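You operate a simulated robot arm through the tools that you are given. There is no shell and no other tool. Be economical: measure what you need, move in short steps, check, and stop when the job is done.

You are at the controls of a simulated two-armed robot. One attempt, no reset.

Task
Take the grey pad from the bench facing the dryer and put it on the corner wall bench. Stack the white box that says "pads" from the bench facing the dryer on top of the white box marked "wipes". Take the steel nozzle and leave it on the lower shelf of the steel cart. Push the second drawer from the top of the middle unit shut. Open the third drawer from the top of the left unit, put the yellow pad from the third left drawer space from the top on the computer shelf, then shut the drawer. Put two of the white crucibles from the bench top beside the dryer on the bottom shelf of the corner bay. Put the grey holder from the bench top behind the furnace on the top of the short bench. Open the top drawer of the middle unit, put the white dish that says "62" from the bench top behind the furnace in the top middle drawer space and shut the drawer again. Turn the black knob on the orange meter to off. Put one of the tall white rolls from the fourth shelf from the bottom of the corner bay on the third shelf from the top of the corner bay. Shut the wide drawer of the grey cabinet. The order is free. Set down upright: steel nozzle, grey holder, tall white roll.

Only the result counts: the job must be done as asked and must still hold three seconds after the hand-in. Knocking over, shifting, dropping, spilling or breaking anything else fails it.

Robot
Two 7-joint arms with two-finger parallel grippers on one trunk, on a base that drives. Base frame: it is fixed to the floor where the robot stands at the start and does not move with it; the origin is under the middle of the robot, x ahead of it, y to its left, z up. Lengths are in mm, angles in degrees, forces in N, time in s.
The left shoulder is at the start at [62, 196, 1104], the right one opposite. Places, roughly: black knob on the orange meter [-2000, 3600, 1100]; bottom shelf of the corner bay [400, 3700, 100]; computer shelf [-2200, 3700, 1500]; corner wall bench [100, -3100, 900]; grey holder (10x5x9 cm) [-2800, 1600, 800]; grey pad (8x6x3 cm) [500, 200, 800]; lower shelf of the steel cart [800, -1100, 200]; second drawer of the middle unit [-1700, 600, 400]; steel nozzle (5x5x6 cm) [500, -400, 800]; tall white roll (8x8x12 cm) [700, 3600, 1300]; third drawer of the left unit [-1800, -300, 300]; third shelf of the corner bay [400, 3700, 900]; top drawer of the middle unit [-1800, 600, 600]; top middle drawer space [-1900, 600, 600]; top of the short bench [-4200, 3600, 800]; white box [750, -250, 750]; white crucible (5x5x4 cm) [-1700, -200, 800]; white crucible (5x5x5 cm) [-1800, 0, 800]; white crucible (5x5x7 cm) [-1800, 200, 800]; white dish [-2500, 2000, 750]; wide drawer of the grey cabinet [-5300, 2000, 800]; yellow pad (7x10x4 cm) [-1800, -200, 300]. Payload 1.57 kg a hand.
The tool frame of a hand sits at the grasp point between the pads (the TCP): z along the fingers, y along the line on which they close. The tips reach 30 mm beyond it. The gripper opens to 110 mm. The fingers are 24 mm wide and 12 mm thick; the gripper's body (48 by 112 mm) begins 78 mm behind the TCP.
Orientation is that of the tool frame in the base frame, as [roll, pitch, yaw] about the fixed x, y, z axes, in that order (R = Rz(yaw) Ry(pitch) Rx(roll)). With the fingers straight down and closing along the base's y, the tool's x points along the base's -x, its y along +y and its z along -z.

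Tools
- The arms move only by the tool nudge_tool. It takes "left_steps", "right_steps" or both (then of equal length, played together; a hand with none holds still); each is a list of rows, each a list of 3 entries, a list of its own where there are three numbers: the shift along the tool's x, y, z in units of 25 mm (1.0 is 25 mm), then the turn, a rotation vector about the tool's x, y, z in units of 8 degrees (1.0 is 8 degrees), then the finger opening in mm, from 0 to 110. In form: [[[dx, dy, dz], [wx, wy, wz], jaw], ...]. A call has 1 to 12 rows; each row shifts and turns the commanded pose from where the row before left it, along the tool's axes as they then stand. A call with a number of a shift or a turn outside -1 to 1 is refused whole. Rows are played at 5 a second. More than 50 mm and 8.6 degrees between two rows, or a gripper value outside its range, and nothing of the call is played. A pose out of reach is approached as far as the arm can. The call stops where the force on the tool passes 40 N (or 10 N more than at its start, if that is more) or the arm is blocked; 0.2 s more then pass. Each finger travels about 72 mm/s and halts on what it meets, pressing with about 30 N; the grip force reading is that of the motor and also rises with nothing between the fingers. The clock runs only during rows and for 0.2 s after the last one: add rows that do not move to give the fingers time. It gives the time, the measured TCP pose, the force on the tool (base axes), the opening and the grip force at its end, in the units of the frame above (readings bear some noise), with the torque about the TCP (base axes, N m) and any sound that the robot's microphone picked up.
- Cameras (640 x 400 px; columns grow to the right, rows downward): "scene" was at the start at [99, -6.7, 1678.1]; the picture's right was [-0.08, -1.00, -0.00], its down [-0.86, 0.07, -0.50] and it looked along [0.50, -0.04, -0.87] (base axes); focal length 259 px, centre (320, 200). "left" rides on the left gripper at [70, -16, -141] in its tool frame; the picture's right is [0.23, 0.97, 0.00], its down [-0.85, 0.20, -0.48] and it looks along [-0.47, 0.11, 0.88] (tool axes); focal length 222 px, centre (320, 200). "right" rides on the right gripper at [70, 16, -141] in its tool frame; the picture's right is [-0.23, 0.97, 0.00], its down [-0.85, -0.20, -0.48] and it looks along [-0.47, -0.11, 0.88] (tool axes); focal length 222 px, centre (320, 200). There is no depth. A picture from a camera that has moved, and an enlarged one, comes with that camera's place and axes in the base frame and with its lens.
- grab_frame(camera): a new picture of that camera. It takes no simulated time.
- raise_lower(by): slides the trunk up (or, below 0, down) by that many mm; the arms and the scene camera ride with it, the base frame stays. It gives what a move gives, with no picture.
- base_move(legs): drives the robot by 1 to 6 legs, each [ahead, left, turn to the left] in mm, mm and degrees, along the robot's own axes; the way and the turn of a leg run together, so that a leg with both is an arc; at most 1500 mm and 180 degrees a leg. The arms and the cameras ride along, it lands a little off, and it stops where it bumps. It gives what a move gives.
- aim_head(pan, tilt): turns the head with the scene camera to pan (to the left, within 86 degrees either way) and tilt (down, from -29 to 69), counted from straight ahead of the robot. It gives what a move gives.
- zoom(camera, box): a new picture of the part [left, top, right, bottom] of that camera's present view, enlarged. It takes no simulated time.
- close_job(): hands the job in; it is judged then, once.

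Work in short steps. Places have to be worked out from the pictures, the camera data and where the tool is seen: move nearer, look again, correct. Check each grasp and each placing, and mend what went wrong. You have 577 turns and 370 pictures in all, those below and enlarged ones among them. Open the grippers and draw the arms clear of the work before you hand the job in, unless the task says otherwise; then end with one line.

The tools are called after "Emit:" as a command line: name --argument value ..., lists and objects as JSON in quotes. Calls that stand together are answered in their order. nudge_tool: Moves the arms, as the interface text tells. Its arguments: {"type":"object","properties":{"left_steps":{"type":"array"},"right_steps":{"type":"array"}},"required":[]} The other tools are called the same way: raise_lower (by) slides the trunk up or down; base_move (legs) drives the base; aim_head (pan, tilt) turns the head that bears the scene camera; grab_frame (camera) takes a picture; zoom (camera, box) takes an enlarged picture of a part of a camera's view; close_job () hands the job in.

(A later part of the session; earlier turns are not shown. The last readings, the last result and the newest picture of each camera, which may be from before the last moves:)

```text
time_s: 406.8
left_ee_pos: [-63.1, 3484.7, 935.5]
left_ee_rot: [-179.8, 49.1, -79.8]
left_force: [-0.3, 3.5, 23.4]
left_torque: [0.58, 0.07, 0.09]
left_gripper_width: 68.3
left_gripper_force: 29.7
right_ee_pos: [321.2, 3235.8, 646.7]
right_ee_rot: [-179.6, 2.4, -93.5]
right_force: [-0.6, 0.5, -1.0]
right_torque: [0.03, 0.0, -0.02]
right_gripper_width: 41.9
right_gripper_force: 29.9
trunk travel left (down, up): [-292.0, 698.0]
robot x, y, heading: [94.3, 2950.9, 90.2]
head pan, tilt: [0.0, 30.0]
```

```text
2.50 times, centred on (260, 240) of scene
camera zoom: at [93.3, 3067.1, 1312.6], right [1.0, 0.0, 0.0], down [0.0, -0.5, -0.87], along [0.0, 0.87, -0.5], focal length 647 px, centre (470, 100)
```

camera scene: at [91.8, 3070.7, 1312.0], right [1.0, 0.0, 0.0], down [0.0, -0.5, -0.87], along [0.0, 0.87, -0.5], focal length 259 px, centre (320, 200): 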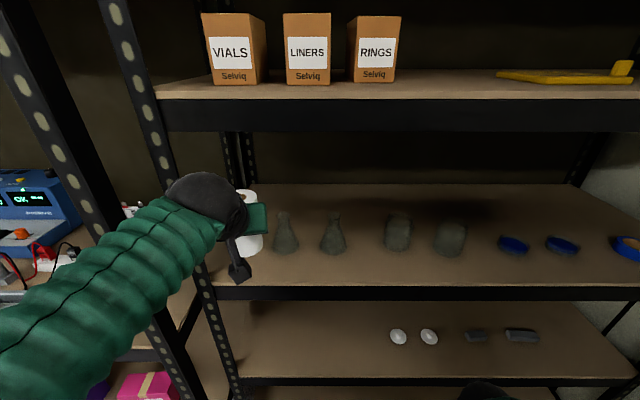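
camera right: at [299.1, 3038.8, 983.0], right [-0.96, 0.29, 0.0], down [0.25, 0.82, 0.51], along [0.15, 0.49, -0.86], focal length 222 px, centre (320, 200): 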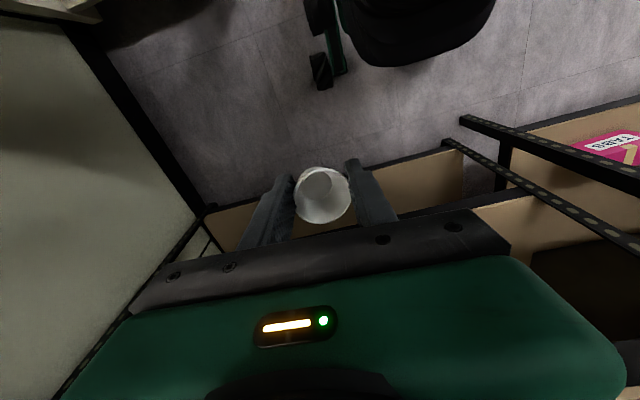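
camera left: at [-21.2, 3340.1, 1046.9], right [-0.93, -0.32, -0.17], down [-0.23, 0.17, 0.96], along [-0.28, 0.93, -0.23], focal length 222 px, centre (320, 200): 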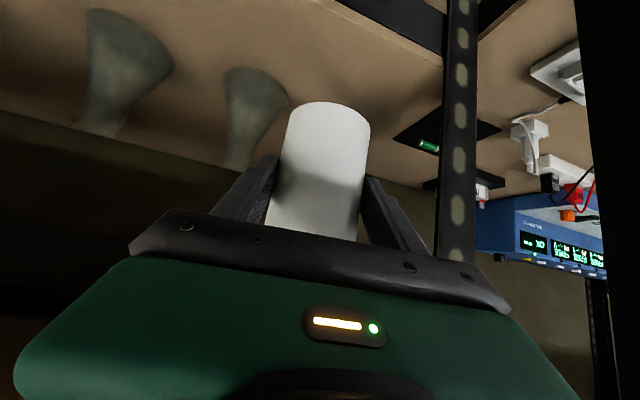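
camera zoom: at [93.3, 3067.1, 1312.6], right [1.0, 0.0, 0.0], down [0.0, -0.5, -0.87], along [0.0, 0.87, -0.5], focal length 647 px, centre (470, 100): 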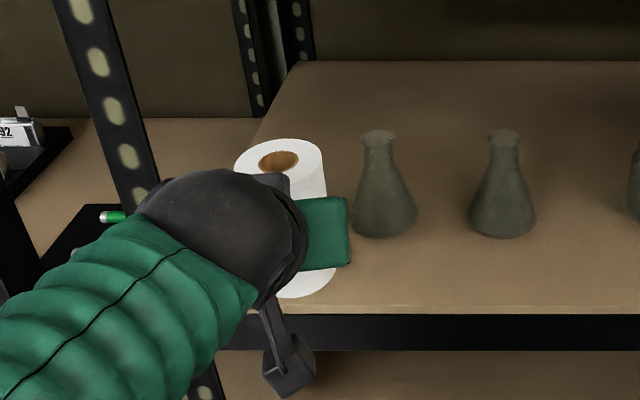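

Contact; the roll's base is ~14 mm inside the shelf edge. I ease off, open and retreat backward along the tool.

Emit:
nudge_tool --left_steps '[[[-0.05, 0, -0.045], [0, 0, 0], 68], [[0, 0, 0], [0, 0, 0], 74], [[0, 0, 0], [0, 0, 0], 82], [[0, 0, 0], [0, 0, 0], 84], [[0, 0, -0.6], [0, 0, 0], 84], [[0, 0, -1], [0, 0, 0], 84], [[0, 0, -1], [0, 0, 0], 84]]'

Emit:
grab_frame --camera "left"

Emit:
zoom --camera "scene" --box '[180, 160, 340, 320]'

```text
time_s: 408.4
left_ee_pos: [-55.0, 3438.2, 973.8]
left_ee_rot: [-179.7, 48.6, -79.6]
left_force: [-0.6, 0.5, -0.5]
left_torque: [-0.01, -0.01, 0.02]
left_gripper_width: 84.1
left_gripper_force: 0.1
right_ee_pos: [320.9, 3236.7, 646.9]
right_ee_rot: [-179.5, 2.3, -93.4]
right_force: [0.0, -0.5, -0.5]
right_torque: [-0.02, 0.01, 0.03]
right_gripper_width: 42.0
right_gripper_force: 30.5
trunk travel left (down, up): [-292.0, 698.0]
robot x, y, heading: [93.0, 2949.0, 90.5]
head pan, tilt: [0.0, 30.0]
```

```text
194 pictures are left
camera left: at [-12.4, 3291.3, 1016.7], right [-0.93, -0.32, -0.17], down [-0.23, 0.17, 0.96], along [-0.28, 0.93, -0.23], focal length 222 px, centre (320, 200)
```

left: 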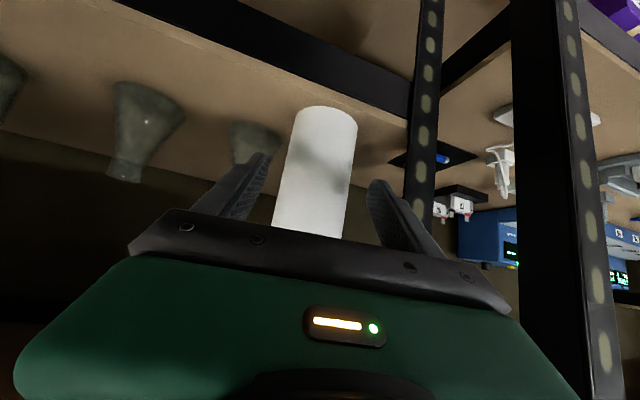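

```text
2.50 times, centred on (260, 240) of scene
camera zoom: at [92.1, 3069.5, 1312.2], right [1.0, 0.0, 0.0], down [0.0, -0.5, -0.87], along [0.0, 0.87, -0.5], focal length 647 px, centre (470, 100)
```

zoom: 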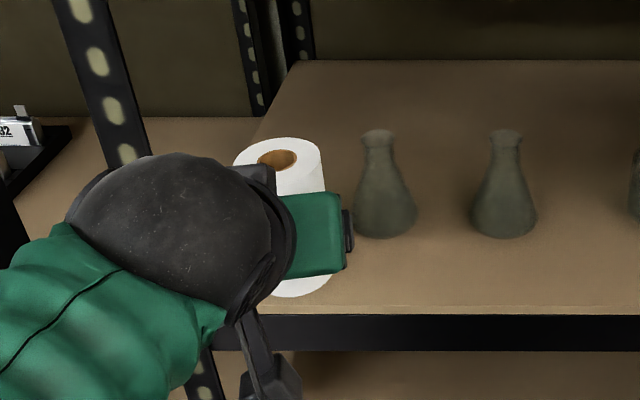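

The roll stands upright on the third shelf. Now the crucible: I back up a little, retract the left hand, lower the trunk and view the bottom shelf.

Emit:
base_move --legs '[[-130, 0, 0]]'

Emit:
nudge_tool --left_steps '[[[0.66, 0.3, -0.75], [0, 0, 0], 84], [[0.66, 0.3, -0.75], [0, 0, 0], 84], [[0.66, 0.3, -0.75], [0, 0, 0], 84], [[0.66, 0.3, -0.75], [0, 0, 0], 84], [[0.66, 0.3, -0.75], [0, 0, 0], 84], [[0.66, 0.3, -0.75], [0, 0, 0], 84]]'

Emit:
raise_lower --by -288

Emit:
aim_head --pan -10 --tilt 45

Emit:
grab_frame --camera "scene"

Emit:
grab_frame --camera "right"

```text
time_s: 409.6
left_ee_pos: [-56.3, 3307.3, 976.4]
left_ee_rot: [-179.9, 48.8, -79.7]
left_force: [-0.3, -0.6, 0.2]
left_torque: [0.03, 0.01, 0.01]
left_gripper_width: 84.2
left_gripper_force: 0.1
right_ee_pos: [320.3, 3106.8, 645.8]
right_ee_rot: [-179.5, 2.4, -93.3]
right_force: [-0.4, -0.2, -0.4]
right_torque: [0.0, -0.01, -0.01]
right_gripper_width: 41.8
right_gripper_force: 30.3
trunk travel left (down, up): [-292.0, 698.0]
robot x, y, heading: [90.6, 2821.4, 90.3]
head pan, tilt: [0.0, 30.0]
```

```text
time_s: 411.0
left_ee_pos: [-56.4, 3295.3, 973.0]
left_ee_rot: [-179.8, 48.6, -79.6]
left_force: [-0.7, 0.2, 0.2]
left_torque: [0.01, 0.0, 0.0]
left_gripper_width: 84.2
left_gripper_force: 0.1
left hand out of reach, approached as far as the arm can: row 1, 2, 3, 4, 5, 6
right_ee_pos: [320.8, 3107.3, 645.5]
right_ee_rot: [-179.6, 2.2, -93.4]
right_force: [0.2, -0.4, -0.1]
right_torque: [0.0, 0.04, 0.06]
right_gripper_width: 41.9
right_gripper_force: 30.3
trunk travel left (down, up): [-292.0, 698.0]
robot x, y, heading: [94.3, 2819.2, 90.5]
head pan, tilt: [0.0, 30.0]
```

```text
time_s: 413.9
left_ee_pos: [-56.7, 3294.4, 685.2]
left_ee_rot: [-179.8, 48.7, -79.7]
left_force: [-0.1, 0.4, -0.1]
left_torque: [-0.01, 0.0, 0.02]
left_gripper_width: 83.9
left_gripper_force: 0.1
right_ee_pos: [319.6, 3106.5, 357.3]
right_ee_rot: [-179.5, 2.2, -93.3]
right_force: [0.3, 0.4, -0.9]
right_torque: [-0.02, 0.05, 0.0]
right_gripper_width: 42.1
right_gripper_force: 30.0
trunk travel left (down, up): [-4.0, 986.0]
robot x, y, heading: [93.6, 2815.7, 90.3]
head pan, tilt: [0.0, 30.0]
```

```text
time_s: 414.7
left_ee_pos: [-57.1, 3294.3, 685.1]
left_ee_rot: [-179.8, 48.7, -79.6]
left_force: [-1.0, -0.4, 0.1]
left_torque: [0.0, -0.01, -0.03]
left_gripper_width: 83.7
left_gripper_force: 0.1
right_ee_pos: [320.9, 3106.5, 359.2]
right_ee_rot: [-179.5, 2.2, -93.4]
right_force: [0.3, 0.2, -0.2]
right_torque: [0.02, 0.01, 0.01]
right_gripper_width: 41.9
right_gripper_force: 30.3
trunk travel left (down, up): [-4.0, 986.0]
robot x, y, heading: [89.0, 2820.5, 90.4]
head pan, tilt: [-10.0, 45.0]
```

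```text
192 pictures are left
camera scene: at [106.2, 2929.7, 1001.6], right [0.99, -0.17, 0.0], down [-0.12, -0.7, -0.71], along [0.12, 0.7, -0.71], focal length 259 px, centre (320, 200)
```

scene: 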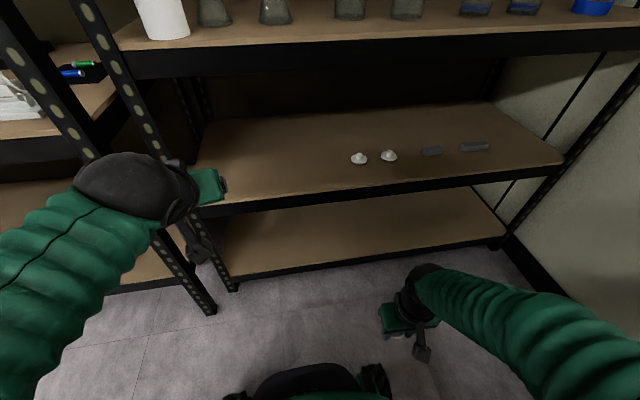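

```text
191 pictures are left
camera right: at [298.3, 3034.3, 496.3], right [-0.96, 0.28, 0.0], down [0.24, 0.82, 0.51], along [0.15, 0.49, -0.86], focal length 222 px, centre (320, 200)
```

right: 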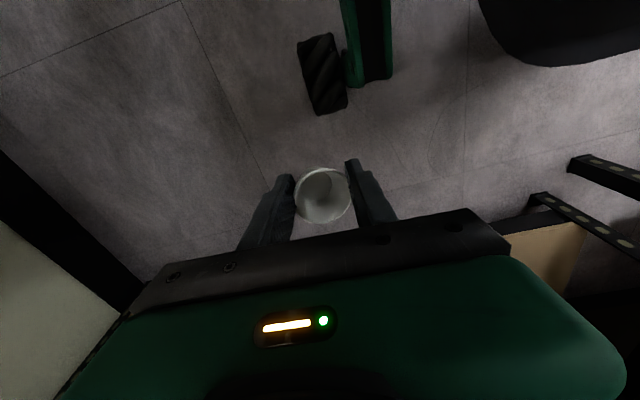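

Bottom shelf top ≈ z 95, front y≈3463. To drive close, the left hand must be parked low at my left side; I untilt it and move it left and back.

Emit:
nudge_tool --left_steps '[[[0, 1, 0], [0, 1, 0], 60], [[0, 1, 0], [0, 1, 0], 40], [[0, 1, 0], [0, 1, 0], 20], [[0, 1, 0], [0, 1, 0], 20], [[0, 1, 0], [0, 1, 0], 20], [[0, 1, 0], [0, 1, 0], 20], [[1, 0, 0.5], [0, 0, 0], 20], [[1, 0, 0.5], [0, 0, 0], 20], [[1, 0, 1], [0, 0, 0], 20], [[1, 0, 1], [0, 0, 0], 20], [[1, 0, 1], [0, 0, 0], 20], [[1, 0, 1], [0, 0, 0], 20]]' --right_steps '[[[0, 0, 0.6], [0, 0, 0], 20], [[0, 0, 0.6], [0, 0, 0], 20], [[0, 0, 0.6], [0, 0, 0], 20], [[0, 0, 0.6], [0, 0, 0], 20], [[0, 0, 0.6], [0, 0, 0], 20], [[0, 0, 0.6], [0, 0, 0], 20], [[0, 0, 0.6], [0, 0, 0], 20], [[0, 0, 0.6], [0, 0, 0], 20], [[0, 0, 0.6], [0, 0, 0], 20], [[0, 0, 0.6], [0, 0, 0], 20], [[0, 0, 0.6], [0, 0, 0], 20], [[0, 0, 0.6], [0, 0, 0], 20]]'

Emit:
grab_frame --camera "scene"

```text
time_s: 417.3
left_ee_pos: [-177.5, 3121.9, 557.3]
left_ee_rot: [-179.9, 0.6, -79.7]
left_force: [0.2, -0.6, -0.7]
left_torque: [-0.02, 0.03, 0.0]
left_gripper_width: 19.9
left_gripper_force: 0.1
right_ee_pos: [325.1, 3135.3, 183.7]
right_ee_rot: [-179.5, 2.1, -93.4]
right_force: [0.3, -1.0, -0.2]
right_torque: [-0.01, 0.02, 0.03]
right_gripper_width: 41.9
right_gripper_force: 30.0
right hand out of reach, approached as far as the arm can: row 1, 2, 4
trunk travel left (down, up): [-4.0, 986.0]
robot x, y, heading: [92.8, 2820.8, 89.9]
head pan, tilt: [-10.0, 45.0]
```

```text
190 pictures are left
camera scene: at [106.3, 2930.1, 1001.5], right [0.99, -0.17, 0.0], down [-0.12, -0.7, -0.71], along [0.12, 0.7, -0.71], focal length 259 px, centre (320, 200)
```

scene: 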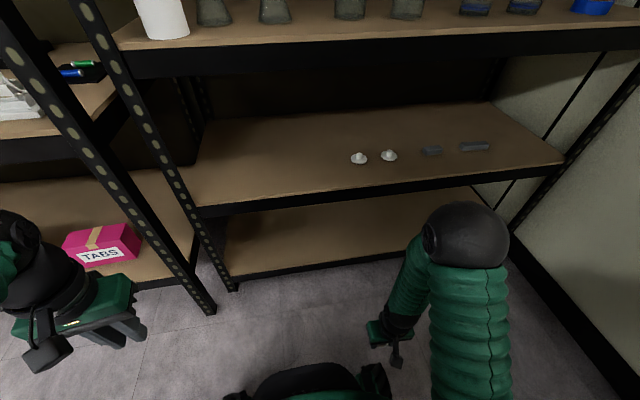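

With the tool vertical this low, the right elbow swings forward above the hand and would hit shelf 2. I test reaching low with the tool tilted 45° forward instead.

Emit:
nudge_tool --right_steps '[[[0, 0, -1], [0, 0, 0], 20], [[0, 0, -1], [0, 0, 0], 20], [[0, 0, -1], [0, 0, 0], 20], [[0, 0, -1], [0, 0, 0], 20], [[0, 0, 0], [0, -1, 0], 20], [[0, 0, 0], [0, -1, 0], 20], [[0, 0, 0], [0, -1, 0], 20], [[0, 0, 0], [0, -1, 0], 20], [[0, 0, 0], [0, -1, 0], 20], [[0, 0, 0], [0, -1, 0], 20]]'

Emit:
nudge_tool --right_steps '[[[0.75, 0, 0.66], [0, 0, 0], 20], [[0.75, 0, 0.66], [0, 0, 0], 20], [[0.75, 0, 0.66], [0, 0, 0], 20], [[0.75, 0, 0.66], [0, 0, 0], 20], [[0.75, 0, 0.66], [0, 0, 0], 20], [[0.75, 0, 0.66], [0, 0, 0], 20]]'

Emit:
grab_frame --camera "scene"

```text
time_s: 419.5
left_ee_pos: [-176.7, 3123.2, 558.5]
left_ee_rot: [-179.9, 0.8, -79.7]
left_force: [-0.1, -0.5, 0.6]
left_torque: [0.03, 0.0, 0.0]
left_gripper_width: 20.4
left_gripper_force: 0.0
right_ee_pos: [354.5, 3295.4, 278.8]
right_ee_rot: [-179.3, 50.2, -92.9]
right_force: [-1.2, -0.2, 0.0]
right_torque: [-0.04, -0.01, 0.02]
right_gripper_width: 42.0
right_gripper_force: 29.6
right hand out of reach, approached as far as the arm can: row 5, 6, 7, 8, 9, 10
trunk travel left (down, up): [-4.0, 986.0]
robot x, y, heading: [92.6, 2821.2, 90.4]
head pan, tilt: [-10.0, 45.0]
```

```text
time_s: 420.9
left_ee_pos: [-177.4, 3122.3, 557.3]
left_ee_rot: [-179.9, 0.7, -79.7]
left_force: [-1.2, 0.4, -0.2]
left_torque: [0.03, 0.01, -0.02]
left_gripper_width: 20.1
left_gripper_force: 0.1
right_ee_pos: [355.3, 3298.9, 128.5]
right_ee_rot: [-179.2, 50.3, -92.8]
right_force: [0.9, -0.2, -0.8]
right_torque: [0.0, 0.02, 0.0]
right_gripper_width: 42.0
right_gripper_force: 30.0
trunk travel left (down, up): [-4.0, 986.0]
robot x, y, heading: [91.4, 2819.7, 90.3]
head pan, tilt: [-10.0, 45.0]
```

```text
189 pictures are left
camera scene: at [106.4, 2930.3, 1001.5], right [0.99, -0.17, 0.0], down [-0.12, -0.7, -0.71], along [0.12, 0.7, -0.71], focal length 259 px, centre (320, 200)
```

scene: 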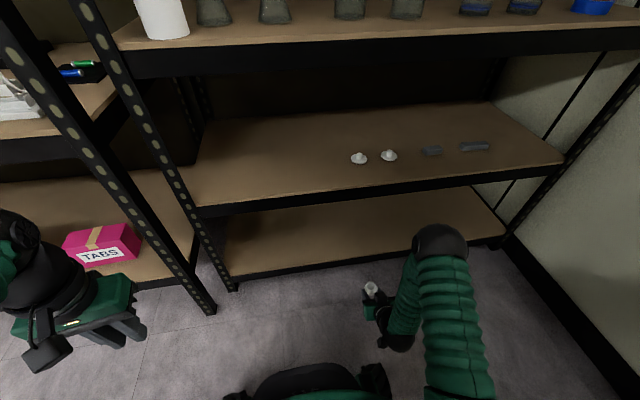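

Tilt works and reaches low, but the elbow leads. I test an almost horizontal tool, keeping the elbow further behind.

Emit:
nudge_tool --right_steps '[[[0, 0, 0], [0, -1, 0], 20], [[0, 0, 0], [0, -1, 0], 20], [[0, 0, 0], [0, -1, 0], 20], [[0, 0, 0], [0, 0, 0], 20]]'

Emit:
grab_frame --camera "scene"

```text
time_s: 421.9
left_ee_pos: [-177.7, 3122.1, 558.6]
left_ee_rot: [-179.9, 0.7, -79.7]
left_force: [0.0, -0.2, 0.1]
left_torque: [-0.01, -0.03, -0.02]
left_gripper_width: 19.9
left_gripper_force: 0.0
right_ee_pos: [362.2, 3303.8, 134.7]
right_ee_rot: [-174.2, 75.4, -87.9]
right_force: [-0.5, 0.0, -0.9]
right_torque: [-0.02, -0.05, -0.04]
right_gripper_width: 42.0
right_gripper_force: 30.0
trunk travel left (down, up): [-4.0, 986.0]
robot x, y, heading: [92.3, 2819.6, 90.2]
head pan, tilt: [-10.0, 45.0]
```

```text
188 pictures are left
camera scene: at [105.6, 2928.5, 1002.0], right [0.99, -0.17, 0.0], down [-0.12, -0.7, -0.71], along [0.12, 0.7, -0.71], focal length 259 px, centre (320, 200)
```

scene: 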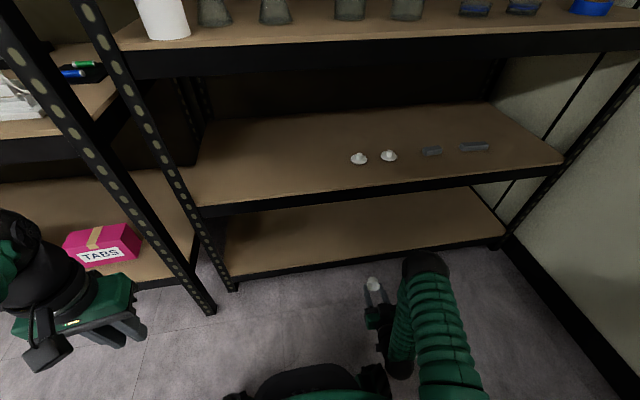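

Near-horizontal works with the elbow behind the shelf line. So I'll regrasp: set the crucible on shelf 2's front tool-down, then take it again with a horizontal tool. First I untilt and raise.

Emit:
nudge_tool --right_steps '[[[-0.9, 0, 0.2], [0, 1, 0], 20], [[-0.9, 0, 0.2], [0, 1, 0], 20], [[-0.8, 0, 0.3], [0, 1, 0], 20], [[-0.8, 0, 0.4], [0, 1, 0], 20], [[0, 0, 0], [0, 1, 0], 20], [[0, 0, 0], [0, 1, 0], 20], [[0, 0, 0], [0, 1, 0], 20], [[0, 0, 0], [0, 1, 0], 20], [[0, 0, 0], [0, 1, 0], 20], [[0, 0, 0], [0.6, 0.4, 0], 20]]'

Emit:
raise_lower --by 250

Emit:
aim_head --pan -10 --tilt 40

Emit:
grab_frame --camera "scene"

```text
time_s: 424.1
left_ee_pos: [-177.4, 3121.8, 557.4]
left_ee_rot: [-179.7, 0.6, -79.6]
left_force: [-0.5, 0.3, -0.2]
left_torque: [0.03, -0.01, 0.0]
left_gripper_width: 20.0
left_gripper_force: 0.1
right_ee_pos: [357.1, 3361.3, 190.2]
right_ee_rot: [-174.6, -0.9, -93.5]
right_force: [0.1, -0.6, 0.1]
right_torque: [-0.05, -0.01, 0.01]
right_gripper_width: 42.0
right_gripper_force: 29.8
trunk travel left (down, up): [-4.0, 986.0]
robot x, y, heading: [88.8, 2821.7, 90.2]
head pan, tilt: [-10.0, 45.0]
```

```text
time_s: 426.7
left_ee_pos: [-177.8, 3122.3, 807.5]
left_ee_rot: [-179.9, 0.6, -79.7]
left_force: [-0.6, -0.2, 0.3]
left_torque: [0.0, 0.05, -0.03]
left_gripper_width: 20.1
left_gripper_force: 0.2
right_ee_pos: [356.0, 3361.1, 439.4]
right_ee_rot: [-174.7, -1.0, -93.5]
right_force: [0.3, -0.5, -0.2]
right_torque: [0.0, 0.0, 0.01]
right_gripper_width: 42.0
right_gripper_force: 30.3
trunk travel left (down, up): [-254.0, 736.0]
robot x, y, heading: [89.8, 2819.0, 90.5]
head pan, tilt: [-10.0, 45.0]
```

```text
time_s: 427.4
left_ee_pos: [-177.6, 3123.7, 806.7]
left_ee_rot: [-179.9, 0.8, -79.8]
left_force: [-0.4, -0.5, 0.5]
left_torque: [0.0, 0.03, 0.06]
left_gripper_width: 20.2
left_gripper_force: 0.1
right_ee_pos: [357.0, 3362.6, 440.0]
right_ee_rot: [-174.6, -1.0, -93.5]
right_force: [-0.5, 0.1, 0.1]
right_torque: [0.01, 0.0, 0.03]
right_gripper_width: 42.0
right_gripper_force: 29.7
trunk travel left (down, up): [-254.0, 736.0]
robot x, y, heading: [92.7, 2819.0, 90.1]
head pan, tilt: [-10.0, 40.0]
```

```text
187 pictures are left
camera scene: at [106.7, 2934.7, 1258.6], right [0.99, -0.17, 0.0], down [-0.11, -0.64, -0.76], along [0.13, 0.75, -0.64], focal length 259 px, centre (320, 200)
```

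scene: 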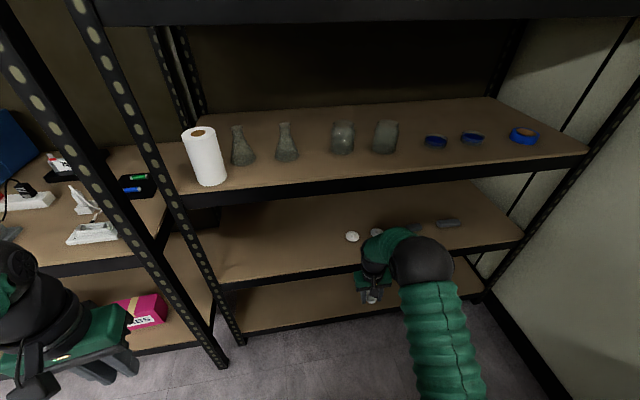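

I raise the right hand to z≈565, straighten it, and check before going over shelf 2.

Emit:
nudge_tool --right_steps '[[[0.6, 0, -1], [-0.67, -0.1, 0], 20], [[0.6, 0, -1], [0, 0, 0], 20], [[0.6, 0, -1], [0, 0, 0], 20], [[0.6, 0, -1], [0, 0, 0], 20], [[0, 0, -1], [0, 0, 0], 20], [[0, 0, 0], [0, 0, 0], 20]]'

Emit:
grab_frame --camera "scene"

Emit:
grab_frame --camera "right"

```text
time_s: 428.8
left_ee_pos: [-177.9, 3122.3, 806.2]
left_ee_rot: [-179.9, 0.6, -79.7]
left_force: [0.0, 0.4, -0.3]
left_torque: [0.02, 0.0, 0.01]
left_gripper_width: 20.1
left_gripper_force: 0.0
right_ee_pos: [352.5, 3302.1, 566.0]
right_ee_rot: [179.9, -0.2, -93.5]
right_force: [-0.1, 0.1, -0.4]
right_torque: [-0.04, 0.02, -0.02]
right_gripper_width: 42.0
right_gripper_force: 29.9
trunk travel left (down, up): [-254.0, 736.0]
robot x, y, heading: [90.5, 2816.7, 90.2]
head pan, tilt: [-10.0, 40.0]
```

```text
186 pictures are left
camera scene: at [106.8, 2934.5, 1258.7], right [0.99, -0.17, 0.0], down [-0.11, -0.63, -0.77], along [0.13, 0.75, -0.64], focal length 259 px, centre (320, 200)
```

scene: 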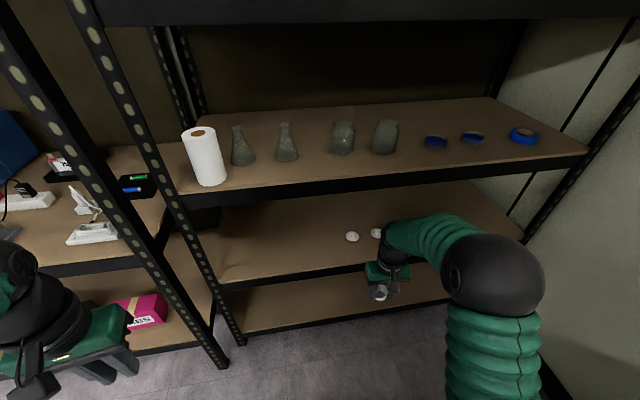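

```text
185 pictures are left
camera right: at [331.4, 3235.7, 707.1], right [-0.96, 0.29, 0.0], down [0.25, 0.84, 0.48], along [0.14, 0.46, -0.88], focal length 222 px, centre (320, 200)
```

right: 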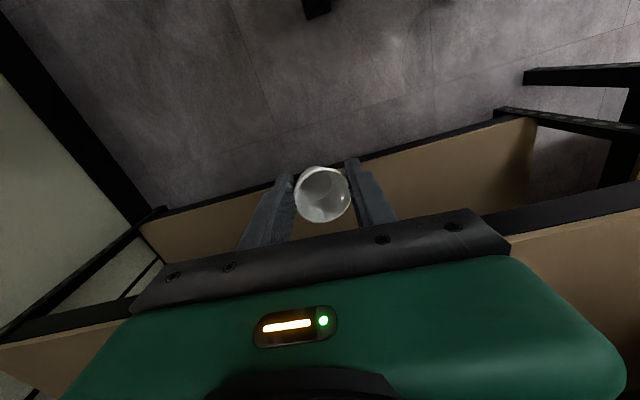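

Good posture. I drive 205 ahead to bring the crucible over shelf 2's front, and settle.

Emit:
base_move --legs '[[205, 0, 0]]'

Emit:
nudge_tool --right_steps '[[[0, 0, 0], [0, 0, 0], 20], [[0, 0, 0], [0, 0, 0], 20], [[0, 0, 0.8], [0, 0, 0], 20], [[0, 0, 0.12], [0, 0, 0], 20], [[0, 0, 0.12], [0, 0, 0], 20], [[0, 0, 0.12], [0, 0, 0], 20], [[0, 0, 0], [0, 0, 0], 20]]'

Emit:
grab_frame --camera "right"

Emit:
grab_frame --camera "scene"

```text
time_s: 430.1
left_ee_pos: [-175.1, 3265.7, 805.8]
left_ee_rot: [-179.9, 0.6, -80.1]
left_force: [-1.1, 0.8, -0.2]
left_torque: [-0.02, -0.01, 0.02]
left_gripper_width: 19.9
left_gripper_force: 0.0
right_ee_pos: [352.2, 3423.2, 553.8]
right_ee_rot: [179.8, -2.6, -93.9]
right_force: [-0.2, 0.4, -0.5]
right_torque: [-0.01, 0.02, 0.0]
right_gripper_width: 42.0
right_gripper_force: 30.1
trunk travel left (down, up): [-254.0, 736.0]
robot x, y, heading: [90.9, 2962.3, 90.1]
head pan, tilt: [-10.0, 40.0]
stopped in leg 1: the robot was blocked; the commanded pose is now the measured one
```

```text
time_s: 431.7
left_ee_pos: [-176.4, 3266.6, 807.3]
left_ee_rot: [-179.9, 0.5, -80.0]
left_force: [-1.0, -0.9, -0.5]
left_torque: [-0.01, 0.01, -0.01]
left_gripper_width: 20.0
left_gripper_force: 0.0
right_ee_pos: [351.7, 3426.7, 526.4]
right_ee_rot: [179.7, -2.4, -93.8]
right_force: [-0.2, 0.2, -0.5]
right_torque: [0.01, -0.02, 0.01]
right_gripper_width: 42.0
right_gripper_force: 29.7
trunk travel left (down, up): [-254.0, 736.0]
robot x, y, heading: [93.6, 2958.6, 90.2]
head pan, tilt: [-10.0, 40.0]
```

```text
184 pictures are left
camera right: at [332.0, 3366.4, 669.9], right [-0.96, 0.29, -0.01], down [0.26, 0.86, 0.44], along [0.13, 0.42, -0.9], focal length 222 px, centre (320, 200)
```

right: 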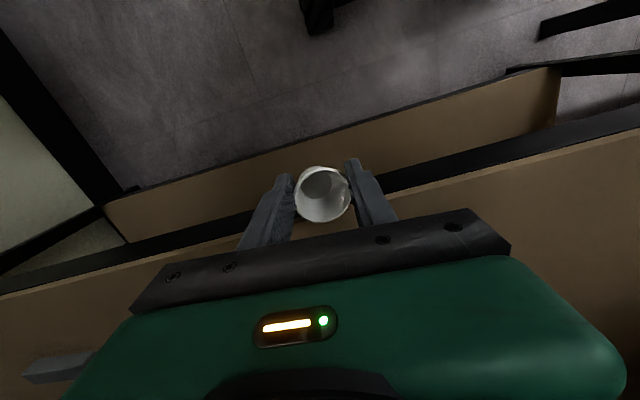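

```text
183 pictures are left
camera scene: at [106.7, 3076.4, 1258.7], right [0.98, -0.17, 0.0], down [-0.11, -0.63, -0.77], along [0.13, 0.75, -0.64], focal length 259 px, centre (320, 200)
```

scene: 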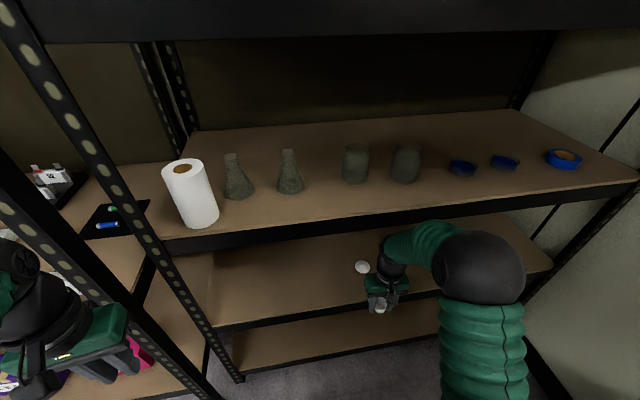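

The wrist touched the beam of shelf 3 above. Lowered now to TCP 526, it should pass. I straighten and go in 75 mm gently with the arm.

Emit:
nudge_tool --right_steps '[[[0, 0, 0], [0, -0.3, 0], 20], [[-0.6, 0, 0], [0, 0, 0], 20], [[-0.6, 0, 0], [0, 0, 0], 20], [[-0.6, 0, 0], [0, 0, 0], 20], [[-0.6, 0, 0], [0, 0, 0], 20], [[-0.6, 0, 0], [0, 0, 0], 20]]'

Emit:
grab_frame --camera "right"

```text
time_s: 432.6
left_ee_pos: [-176.1, 3266.5, 806.9]
left_ee_rot: [-179.9, 0.3, -80.0]
left_force: [0.4, 1.0, -0.5]
left_torque: [-0.05, -0.02, -0.01]
left_gripper_width: 20.1
left_gripper_force: 0.2
right_ee_pos: [353.3, 3448.1, 524.0]
right_ee_rot: [179.8, -1.5, -93.7]
right_force: [-0.7, -8.3, 5.7]
right_torque: [-0.14, 0.05, 0.05]
right_gripper_width: 41.9
right_gripper_force: 29.8
trunk travel left (down, up): [-254.0, 736.0]
robot x, y, heading: [89.1, 2961.1, 90.0]
head pan, tilt: [-10.0, 40.0]
stopped in row 4 (right hand): the force on the tool passed its limit at 48 N (the readings are from after the stop); the commanded pose is now the measured one
```

```text
182 pictures are left
camera right: at [333.1, 3384.6, 666.7], right [-0.96, 0.29, 0.0], down [0.26, 0.85, 0.45], along [0.13, 0.43, -0.89], focal length 222 px, centre (320, 200)
```

right: 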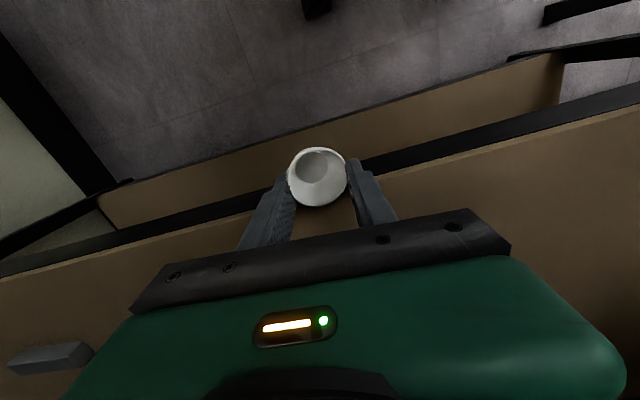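

The crucible met shelf 2's edge (its top is higher than I assumed, ≈ z 520) and pivoted in the grip. I back off and look at it closely.

Emit:
nudge_tool --right_steps '[[[0.8, 0, 0], [0, 0, 0], 20], [[0.8, 0, 0], [0, 0, 0], 20], [[0.8, 0, 0], [0, 0, 0], 20]]'

Emit:
zoom --camera "right" --box '[240, 120, 400, 240]'

Emit:
zoom --camera "scene" --box '[330, 220, 450, 330]'

```text
time_s: 433.4
left_ee_pos: [-175.9, 3267.2, 806.9]
left_ee_rot: [-179.9, 0.5, -80.1]
left_force: [1.7, 0.8, 0.0]
left_torque: [-0.01, 0.01, -0.01]
left_gripper_width: 19.8
left_gripper_force: 0.0
right_ee_pos: [350.6, 3389.0, 524.5]
right_ee_rot: [179.8, -1.1, -93.8]
right_force: [-0.1, -0.5, 0.2]
right_torque: [0.01, 0.01, -0.01]
right_gripper_width: 41.7
right_gripper_force: 29.9
trunk travel left (down, up): [-254.0, 736.0]
robot x, y, heading: [90.7, 2961.0, 90.0]
head pan, tilt: [-10.0, 40.0]
```

```text
3.33 times, centred on (320, 180) of right
camera zoom: at [330.0, 3324.9, 667.4], right [-0.96, 0.29, 0.0], down [0.26, 0.85, 0.46], along [0.13, 0.44, -0.89], focal length 740 px, centre (320, 267)
```

zoom: 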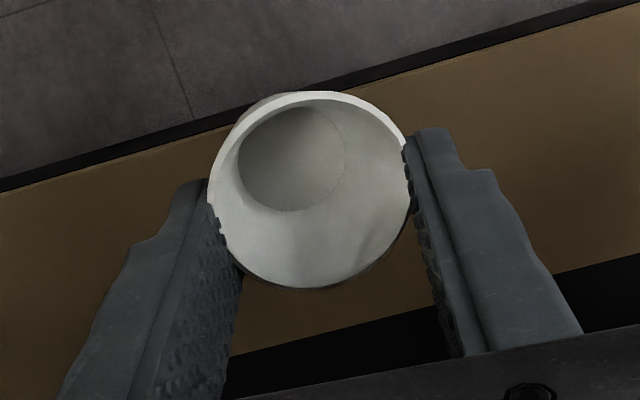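

```text
3.64 times, centred on (390, 275) of scene
camera zoom: at [106.7, 3075.5, 1258.7], right [0.98, -0.17, 0.0], down [-0.11, -0.63, -0.77], along [0.13, 0.75, -0.64], focal length 942 px, centre (66, -73)
```

zoom: 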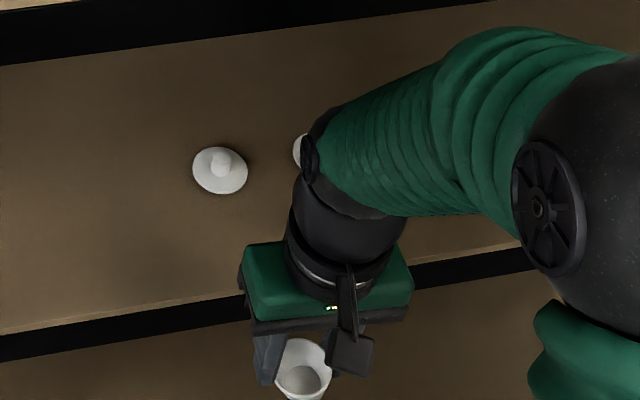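

The crucible leans only ~9°, but the shelf gaps are too low for regrasping here. Better: return to the dryer bench, set it down, and take two crucibles with both tools tilted. I back out, raise, and drive back.

Emit:
base_move --legs '[[-250, 150, 0]]'

Emit:
raise_lower --by 390

Emit:
base_move --legs '[[-1500, 0, 0], [-1450, 0, 0], [0, 0, 90]]'

Emit:
aim_head --pan 0 --tilt 40

Emit:
grab_frame --camera "scene"

```text
time_s: 435.4
left_ee_pos: [-326.9, 3014.2, 807.3]
left_ee_rot: [-179.9, 0.5, -80.0]
left_force: [-0.2, 0.5, -0.1]
left_torque: [-0.02, 0.01, 0.0]
left_gripper_width: 20.2
left_gripper_force: 0.1
right_ee_pos: [199.7, 3138.0, 524.2]
right_ee_rot: [179.7, -1.2, -93.5]
right_force: [0.2, -0.4, -0.2]
right_torque: [0.03, -0.01, 0.0]
right_gripper_width: 41.9
right_gripper_force: 30.6
trunk travel left (down, up): [-254.0, 736.0]
robot x, y, heading: [-61.3, 2708.1, 89.9]
head pan, tilt: [-10.0, 40.0]
```

```text
time_s: 439.1
left_ee_pos: [-327.4, 3013.8, 1197.2]
left_ee_rot: [-179.9, 0.5, -80.0]
left_force: [0.1, -0.4, 0.0]
left_torque: [0.02, 0.01, 0.02]
left_gripper_width: 20.1
left_gripper_force: 0.0
right_ee_pos: [198.3, 3138.7, 914.3]
right_ee_rot: [179.8, -1.3, -93.5]
right_force: [0.6, -0.2, -0.2]
right_torque: [0.0, -0.02, -0.02]
right_gripper_width: 41.6
right_gripper_force: 29.8
trunk travel left (down, up): [-644.0, 346.0]
robot x, y, heading: [-59.9, 2707.5, 90.0]
head pan, tilt: [-10.0, 40.0]
```

```text
time_s: 457.1
left_ee_pos: [-411.9, -487.1, 1196.8]
left_ee_rot: [-179.9, 0.5, 9.4]
left_force: [0.0, 0.0, 0.0]
left_torque: [0.01, -0.02, 0.02]
left_gripper_width: 20.1
left_gripper_force: 0.1
right_ee_pos: [-526.5, 40.1, 913.9]
right_ee_rot: [179.8, -1.2, -4.2]
right_force: [-0.5, -0.2, -0.4]
right_torque: [0.01, 0.02, 0.0]
right_gripper_width: 41.9
right_gripper_force: 29.9
trunk travel left (down, up): [-644.0, 346.0]
robot x, y, heading: [-101.6, -220.8, 179.4]
head pan, tilt: [-10.0, 40.0]
```

```text
time_s: 457.9
left_ee_pos: [-410.2, -488.4, 1196.7]
left_ee_rot: [-179.9, 0.6, 9.5]
left_force: [0.3, -1.4, 0.0]
left_torque: [-0.02, 0.01, 0.02]
left_gripper_width: 20.0
left_gripper_force: 0.0
right_ee_pos: [-527.0, 40.7, 914.6]
right_ee_rot: [179.7, -1.2, -4.3]
right_force: [-0.8, 0.2, 0.2]
right_torque: [-0.02, -0.02, -0.02]
right_gripper_width: 42.2
right_gripper_force: 30.1
trunk travel left (down, up): [-644.0, 346.0]
robot x, y, heading: [-99.5, -221.8, 179.4]
head pan, tilt: [0.0, 40.0]
```

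```text
179 pictures are left
camera scene: at [-219.5, -221.7, 1648.7], right [0.01, 1.0, 0.0], down [0.64, -0.01, -0.77], along [-0.77, 0.01, -0.64], focal length 259 px, centre (320, 200)
```

scene: 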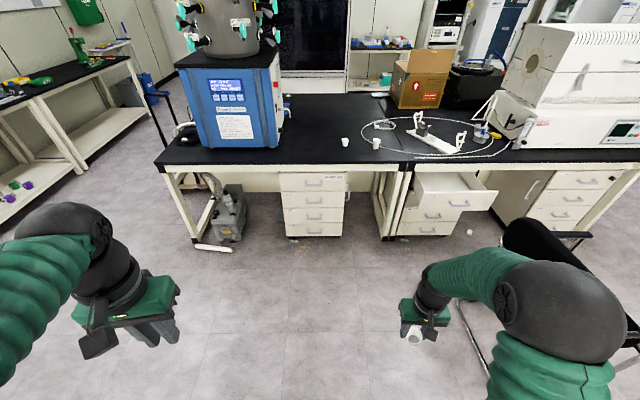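

I drive back to the dryer bench and set crucible A down near the front edge.

Emit:
nudge_tool --right_steps '[[[0, 0, -1], [0, 0, 0], 20], [[0, 0, -1], [0, 0, 0], 20], [[0, 0, -1], [0, 0, 0], 20], [[0, 0, -1], [0, 0, 0], 20], [[0, 0, -0.6], [0, 0.15, 0], 20]]'

Emit:
base_move --legs '[[1030, 150, 0.6]]'

Emit:
nudge_tool --right_steps '[[[0, 0, 0], [0, 0, 0], 20], [[-0.6, 0.4, 0], [0, 0, 0], 20], [[-0.6, 0.4, 0], [0, 0, 0], 20], [[-0.6, 0.4, 0], [0, 0, 0], 20], [[-0.6, 0.4, 0], [0, 0, 0], 20], [[-0.6, 0.4, 0], [0, 0, 0], 20], [[-0.6, 0.4, 0], [0, 0, 0], 20]]'

Emit:
raise_lower --by -130

Emit:
grab_frame --camera "right"

Emit:
grab_frame --camera "scene"

```text
time_s: 459.1
left_ee_pos: [-410.5, -487.9, 1196.5]
left_ee_rot: [-180.0, 0.5, 9.3]
left_force: [-0.1, 1.1, 0.2]
left_torque: [0.02, -0.02, -0.01]
left_gripper_width: 20.2
left_gripper_force: 0.0
right_ee_pos: [-528.1, 41.3, 1029.3]
right_ee_rot: [179.7, -2.3, -4.3]
right_force: [0.5, -0.5, -0.6]
right_torque: [-0.01, -0.01, 0.0]
right_gripper_width: 41.9
right_gripper_force: 30.1
trunk travel left (down, up): [-644.0, 346.0]
robot x, y, heading: [-101.9, -228.4, 179.6]
head pan, tilt: [0.0, 40.0]
```

```text
time_s: 464.5
left_ee_pos: [-1451.5, -644.7, 1196.8]
left_ee_rot: [-179.9, 0.6, 10.8]
left_force: [-0.3, 0.9, -0.3]
left_torque: [-0.03, -0.01, 0.02]
left_gripper_width: 19.9
left_gripper_force: 0.1
right_ee_pos: [-1583.8, -120.2, 1028.7]
right_ee_rot: [179.8, -2.4, -3.0]
right_force: [-0.1, -0.5, -0.8]
right_torque: [0.0, 0.02, 0.0]
right_gripper_width: 42.1
right_gripper_force: 30.2
trunk travel left (down, up): [-644.0, 346.0]
robot x, y, heading: [-1149.6, -371.6, -179.3]
head pan, tilt: [0.0, 40.0]
```

```text
time_s: 466.1
left_ee_pos: [-1452.4, -645.2, 1197.5]
left_ee_rot: [-179.9, 0.5, 10.9]
left_force: [-0.7, 0.0, -0.5]
left_torque: [0.0, -0.01, 0.01]
left_gripper_width: 19.9
left_gripper_force: 0.0
right_ee_pos: [-1677.3, -175.5, 1025.9]
right_ee_rot: [179.9, -2.4, -2.9]
right_force: [0.6, -0.4, -0.4]
right_torque: [-0.01, -0.01, 0.02]
right_gripper_width: 41.8
right_gripper_force: 30.3
trunk travel left (down, up): [-644.0, 346.0]
robot x, y, heading: [-1151.3, -372.8, -179.2]
head pan, tilt: [0.0, 40.0]
```

```text
time_s: 467.7
left_ee_pos: [-1450.4, -645.3, 1068.3]
left_ee_rot: [-179.9, 0.6, 10.8]
left_force: [-0.1, -1.3, 0.1]
left_torque: [0.02, -0.02, 0.01]
left_gripper_width: 20.0
left_gripper_force: 0.1
right_ee_pos: [-1675.5, -175.3, 895.6]
right_ee_rot: [179.8, -2.3, -2.8]
right_force: [0.4, -0.5, 0.3]
right_torque: [0.03, 0.0, 0.01]
right_gripper_width: 42.0
right_gripper_force: 30.0
trunk travel left (down, up): [-514.0, 476.0]
robot x, y, heading: [-1149.1, -369.1, -179.5]
head pan, tilt: [0.0, 40.0]
```

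```text
178 pictures are left
camera right: at [-1613.1, -192.8, 1039.2], right [-0.28, -0.96, -0.01], down [-0.86, 0.24, 0.44], along [-0.42, 0.13, -0.9], focal length 222 px, centre (320, 200)
```

right: 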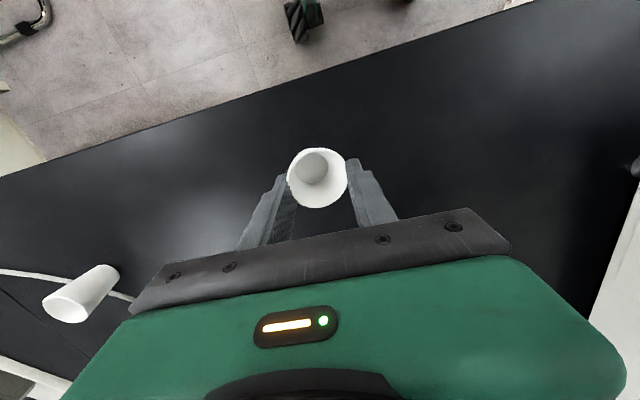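

```text
177 pictures are left
camera scene: at [-1267.4, -375.5, 1518.7], right [-0.01, 1.0, 0.0], down [0.64, 0.01, -0.77], along [-0.77, -0.01, -0.64], focal length 259 px, centre (320, 200)
```

scene: 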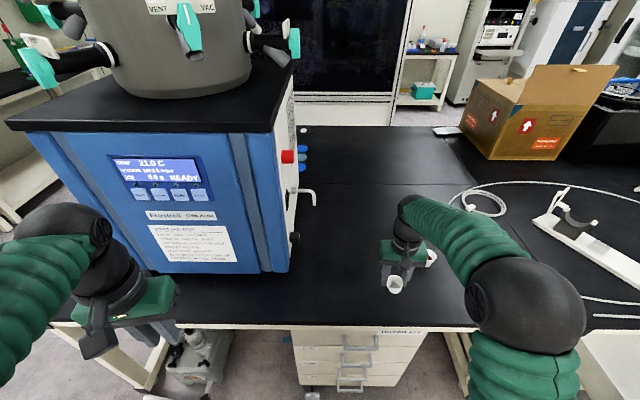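

I tilt the tool back slightly to bring the crucible upright and lower until contact.

Emit:
nudge_tool --right_steps '[[[0, 0, 0.8], [0, 0.7, 0], 20], [[0, 0, 0.8], [0, 0, 0], 20], [[0, 0, 0.12], [0, 0, 0], 20], [[0, 0, 0.1], [0, 0, 0], 20], [[0, 0, 0.1], [0, 0, 0], 20], [[0, 0, 0.1], [0, 0, 0], 20], [[0, 0, 0.1], [0, 0, 0], 20], [[0, 0, 0], [0, 0, 0], 20]]'

Emit:
grab_frame --camera "right"

```text
time_s: 469.5
left_ee_pos: [-1450.1, -646.3, 1067.5]
left_ee_rot: [-179.8, 0.6, 10.8]
left_force: [0.1, -0.1, 0.0]
left_torque: [0.03, -0.02, -0.04]
left_gripper_width: 20.0
left_gripper_force: 0.0
right_ee_pos: [-1670.8, -175.2, 844.7]
right_ee_rot: [179.8, -7.9, -2.8]
right_force: [-1.8, 1.4, 13.6]
right_torque: [-0.03, 0.03, -0.02]
right_gripper_width: 41.9
right_gripper_force: 29.3
trunk travel left (down, up): [-514.0, 476.0]
robot x, y, heading: [-1151.5, -371.6, -179.2]
head pan, tilt: [0.0, 40.0]
```

```text
176 pictures are left
camera right: at [-1621.8, -192.8, 993.3], right [-0.27, -0.96, -0.03], down [-0.9, 0.25, 0.36], along [-0.34, 0.12, -0.93], focal length 222 px, centre (320, 200)
```

right: 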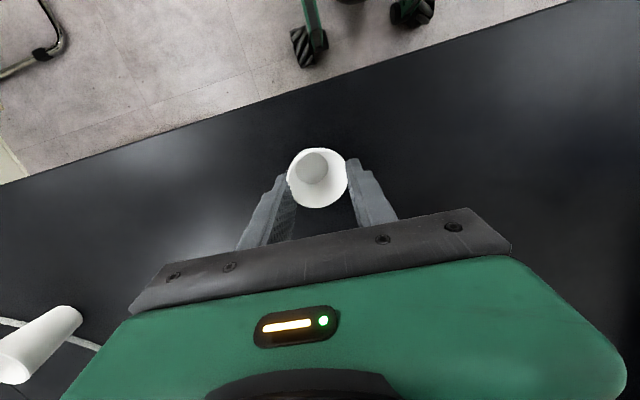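

Contact. I release, lift, and check that it stands.

Emit:
nudge_tool --right_steps '[[[0, 0, 0], [0, 0, 0], 50], [[0, 0, 0], [0, 0, 0], 75], [[0, 0, 0], [0, 0, 0], 80], [[0, 0, -1], [0, 0, 0], 80], [[0, 0, -1], [0, 0, 0], 80], [[0, 0, -1], [0, 0, 0], 80]]'

Emit:
grab_frame --camera "right"

```text
time_s: 470.9
left_ee_pos: [-1451.0, -646.0, 1067.6]
left_ee_rot: [-179.9, 0.6, 10.8]
left_force: [0.1, 0.1, -0.1]
left_torque: [0.01, -0.05, 0.02]
left_gripper_width: 19.9
left_gripper_force: 0.1
right_ee_pos: [-1681.3, -174.1, 918.3]
right_ee_rot: [179.8, -8.0, -2.8]
right_force: [1.1, 0.2, 0.9]
right_torque: [-0.01, 0.01, -0.02]
right_gripper_width: 80.2
right_gripper_force: 0.1
trunk travel left (down, up): [-514.0, 476.0]
robot x, y, heading: [-1148.4, -373.7, -179.3]
head pan, tilt: [0.0, 40.0]
```

```text
175 pictures are left
camera right: at [-1633.1, -190.9, 1067.0], right [-0.27, -0.96, -0.03], down [-0.9, 0.25, 0.35], along [-0.33, 0.12, -0.93], focal length 222 px, centre (320, 200)
```

right: 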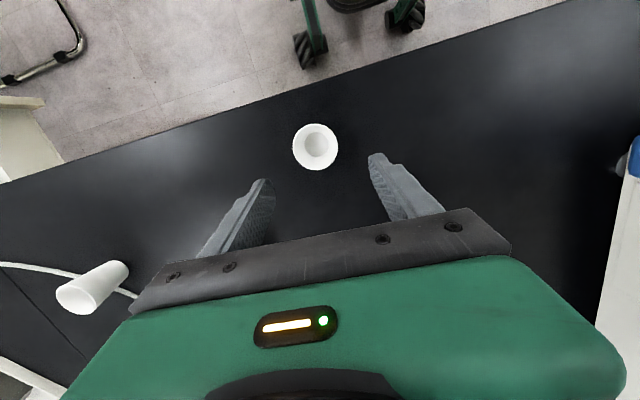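

Crucible A stands at about (-1658, -174). I tilt the right tool to 50° and look.

Emit:
nudge_tool --right_steps '[[[0, 0, 0], [0, -1, 0], 80], [[0, 0, 0], [0, -1, 0], 80], [[0, 0, 0], [0, -1, 0], 80], [[0, 0, 0], [0, -1, 0], 80], [[0, 0, 0], [0, -1, 0], 80], [[0, 0, 0], [0, -1, 0], 80], [[0, 0, 0], [0, -1, 0], 80], [[0, 0, 0], [0, -0.25, 0.35], 80]]'

Emit:
grab_frame --camera "right"

Emit:
grab_frame --camera "scene"

```text
time_s: 472.7
left_ee_pos: [-1451.8, -644.9, 1066.8]
left_ee_rot: [-179.9, 0.5, 10.8]
left_force: [-0.6, -0.1, 0.0]
left_torque: [0.01, 0.02, 0.01]
left_gripper_width: 20.0
left_gripper_force: 0.0
right_ee_pos: [-1681.2, -175.1, 915.8]
right_ee_rot: [176.4, 50.0, -7.5]
right_force: [-0.4, -0.1, 0.1]
right_torque: [-0.02, 0.03, -0.01]
right_gripper_width: 80.0
right_gripper_force: 0.1
trunk travel left (down, up): [-514.0, 476.0]
robot x, y, heading: [-1148.3, -367.9, -179.3]
head pan, tilt: [0.0, 40.0]
```

```text
174 pictures are left
camera right: at [-1530.1, -200.8, 954.4], right [-0.23, -0.95, 0.21], down [-0.16, 0.25, 0.95], along [-0.96, 0.18, -0.21], focal length 222 px, centre (320, 200)
```

right: 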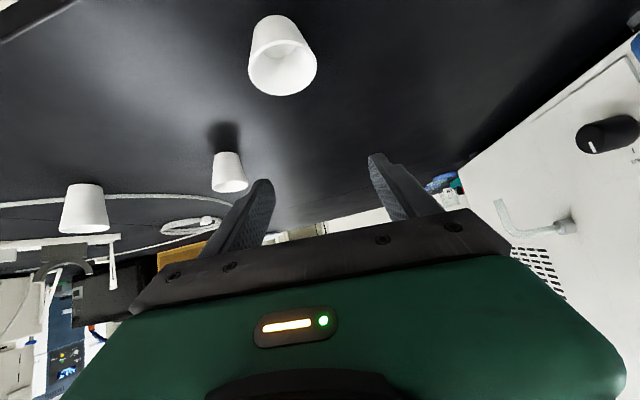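

```text
173 pictures are left
camera scene: at [-1267.0, -375.7, 1518.7], right [-0.01, 1.0, 0.0], down [0.64, 0.01, -0.77], along [-0.77, -0.01, -0.64], focal length 259 px, centre (320, 200)
```

scene: 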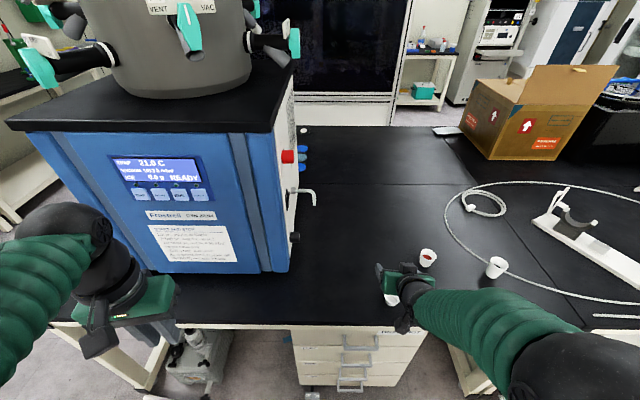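

A is at about (-1647, -177). I shift back 34, lower 78, and close on it.

Emit:
nudge_tool --right_steps '[[[0.87, 0.05, -1.0], [0, 0, 0], 80], [[0.8, 0, 0.667], [0, 0, 0], 80], [[0.8, 0, 0.667], [0, 0, 0], 80], [[0.7, 0, 0.58], [0, 0, 0], 80], [[0, 0, 0], [0, 0, 0], 60], [[0, 0, 0], [0, 0, 0], 40], [[0, 0, 0], [0, 0, 0], 20], [[0, 0, 0], [0, 0, 0], 20]]'

Emit:
grab_frame --camera "right"

```text
time_s: 474.5
left_ee_pos: [-1451.2, -645.3, 1067.5]
left_ee_rot: [-179.9, 0.5, 10.9]
left_force: [-0.1, -0.1, 0.0]
left_torque: [0.05, -0.01, -0.01]
left_gripper_width: 19.8
left_gripper_force: 0.2
right_ee_pos: [-1649.0, -182.5, 840.5]
right_ee_rot: [176.4, 49.9, -7.7]
right_force: [0.0, 0.1, -0.1]
right_torque: [-0.01, 0.01, -0.01]
right_gripper_width: 42.9
right_gripper_force: 30.0
trunk travel left (down, up): [-514.0, 476.0]
robot x, y, heading: [-1153.4, -374.2, -179.3]
head pan, tilt: [0.0, 40.0]
```

```text
172 pictures are left
camera right: at [-1498.1, -208.8, 878.4], right [-0.22, -0.95, 0.21], down [-0.16, 0.25, 0.95], along [-0.96, 0.18, -0.21], focal length 222 px, centre (320, 200)
```

right: 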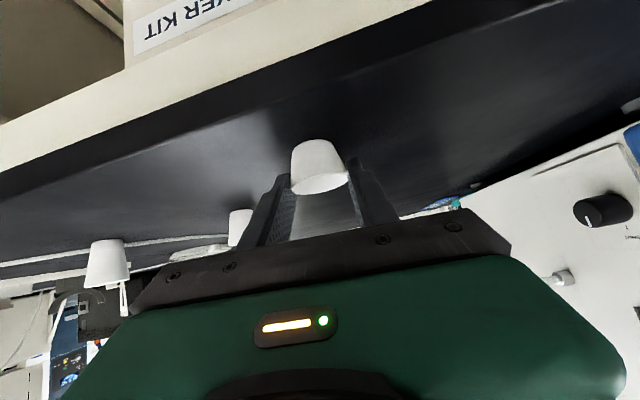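

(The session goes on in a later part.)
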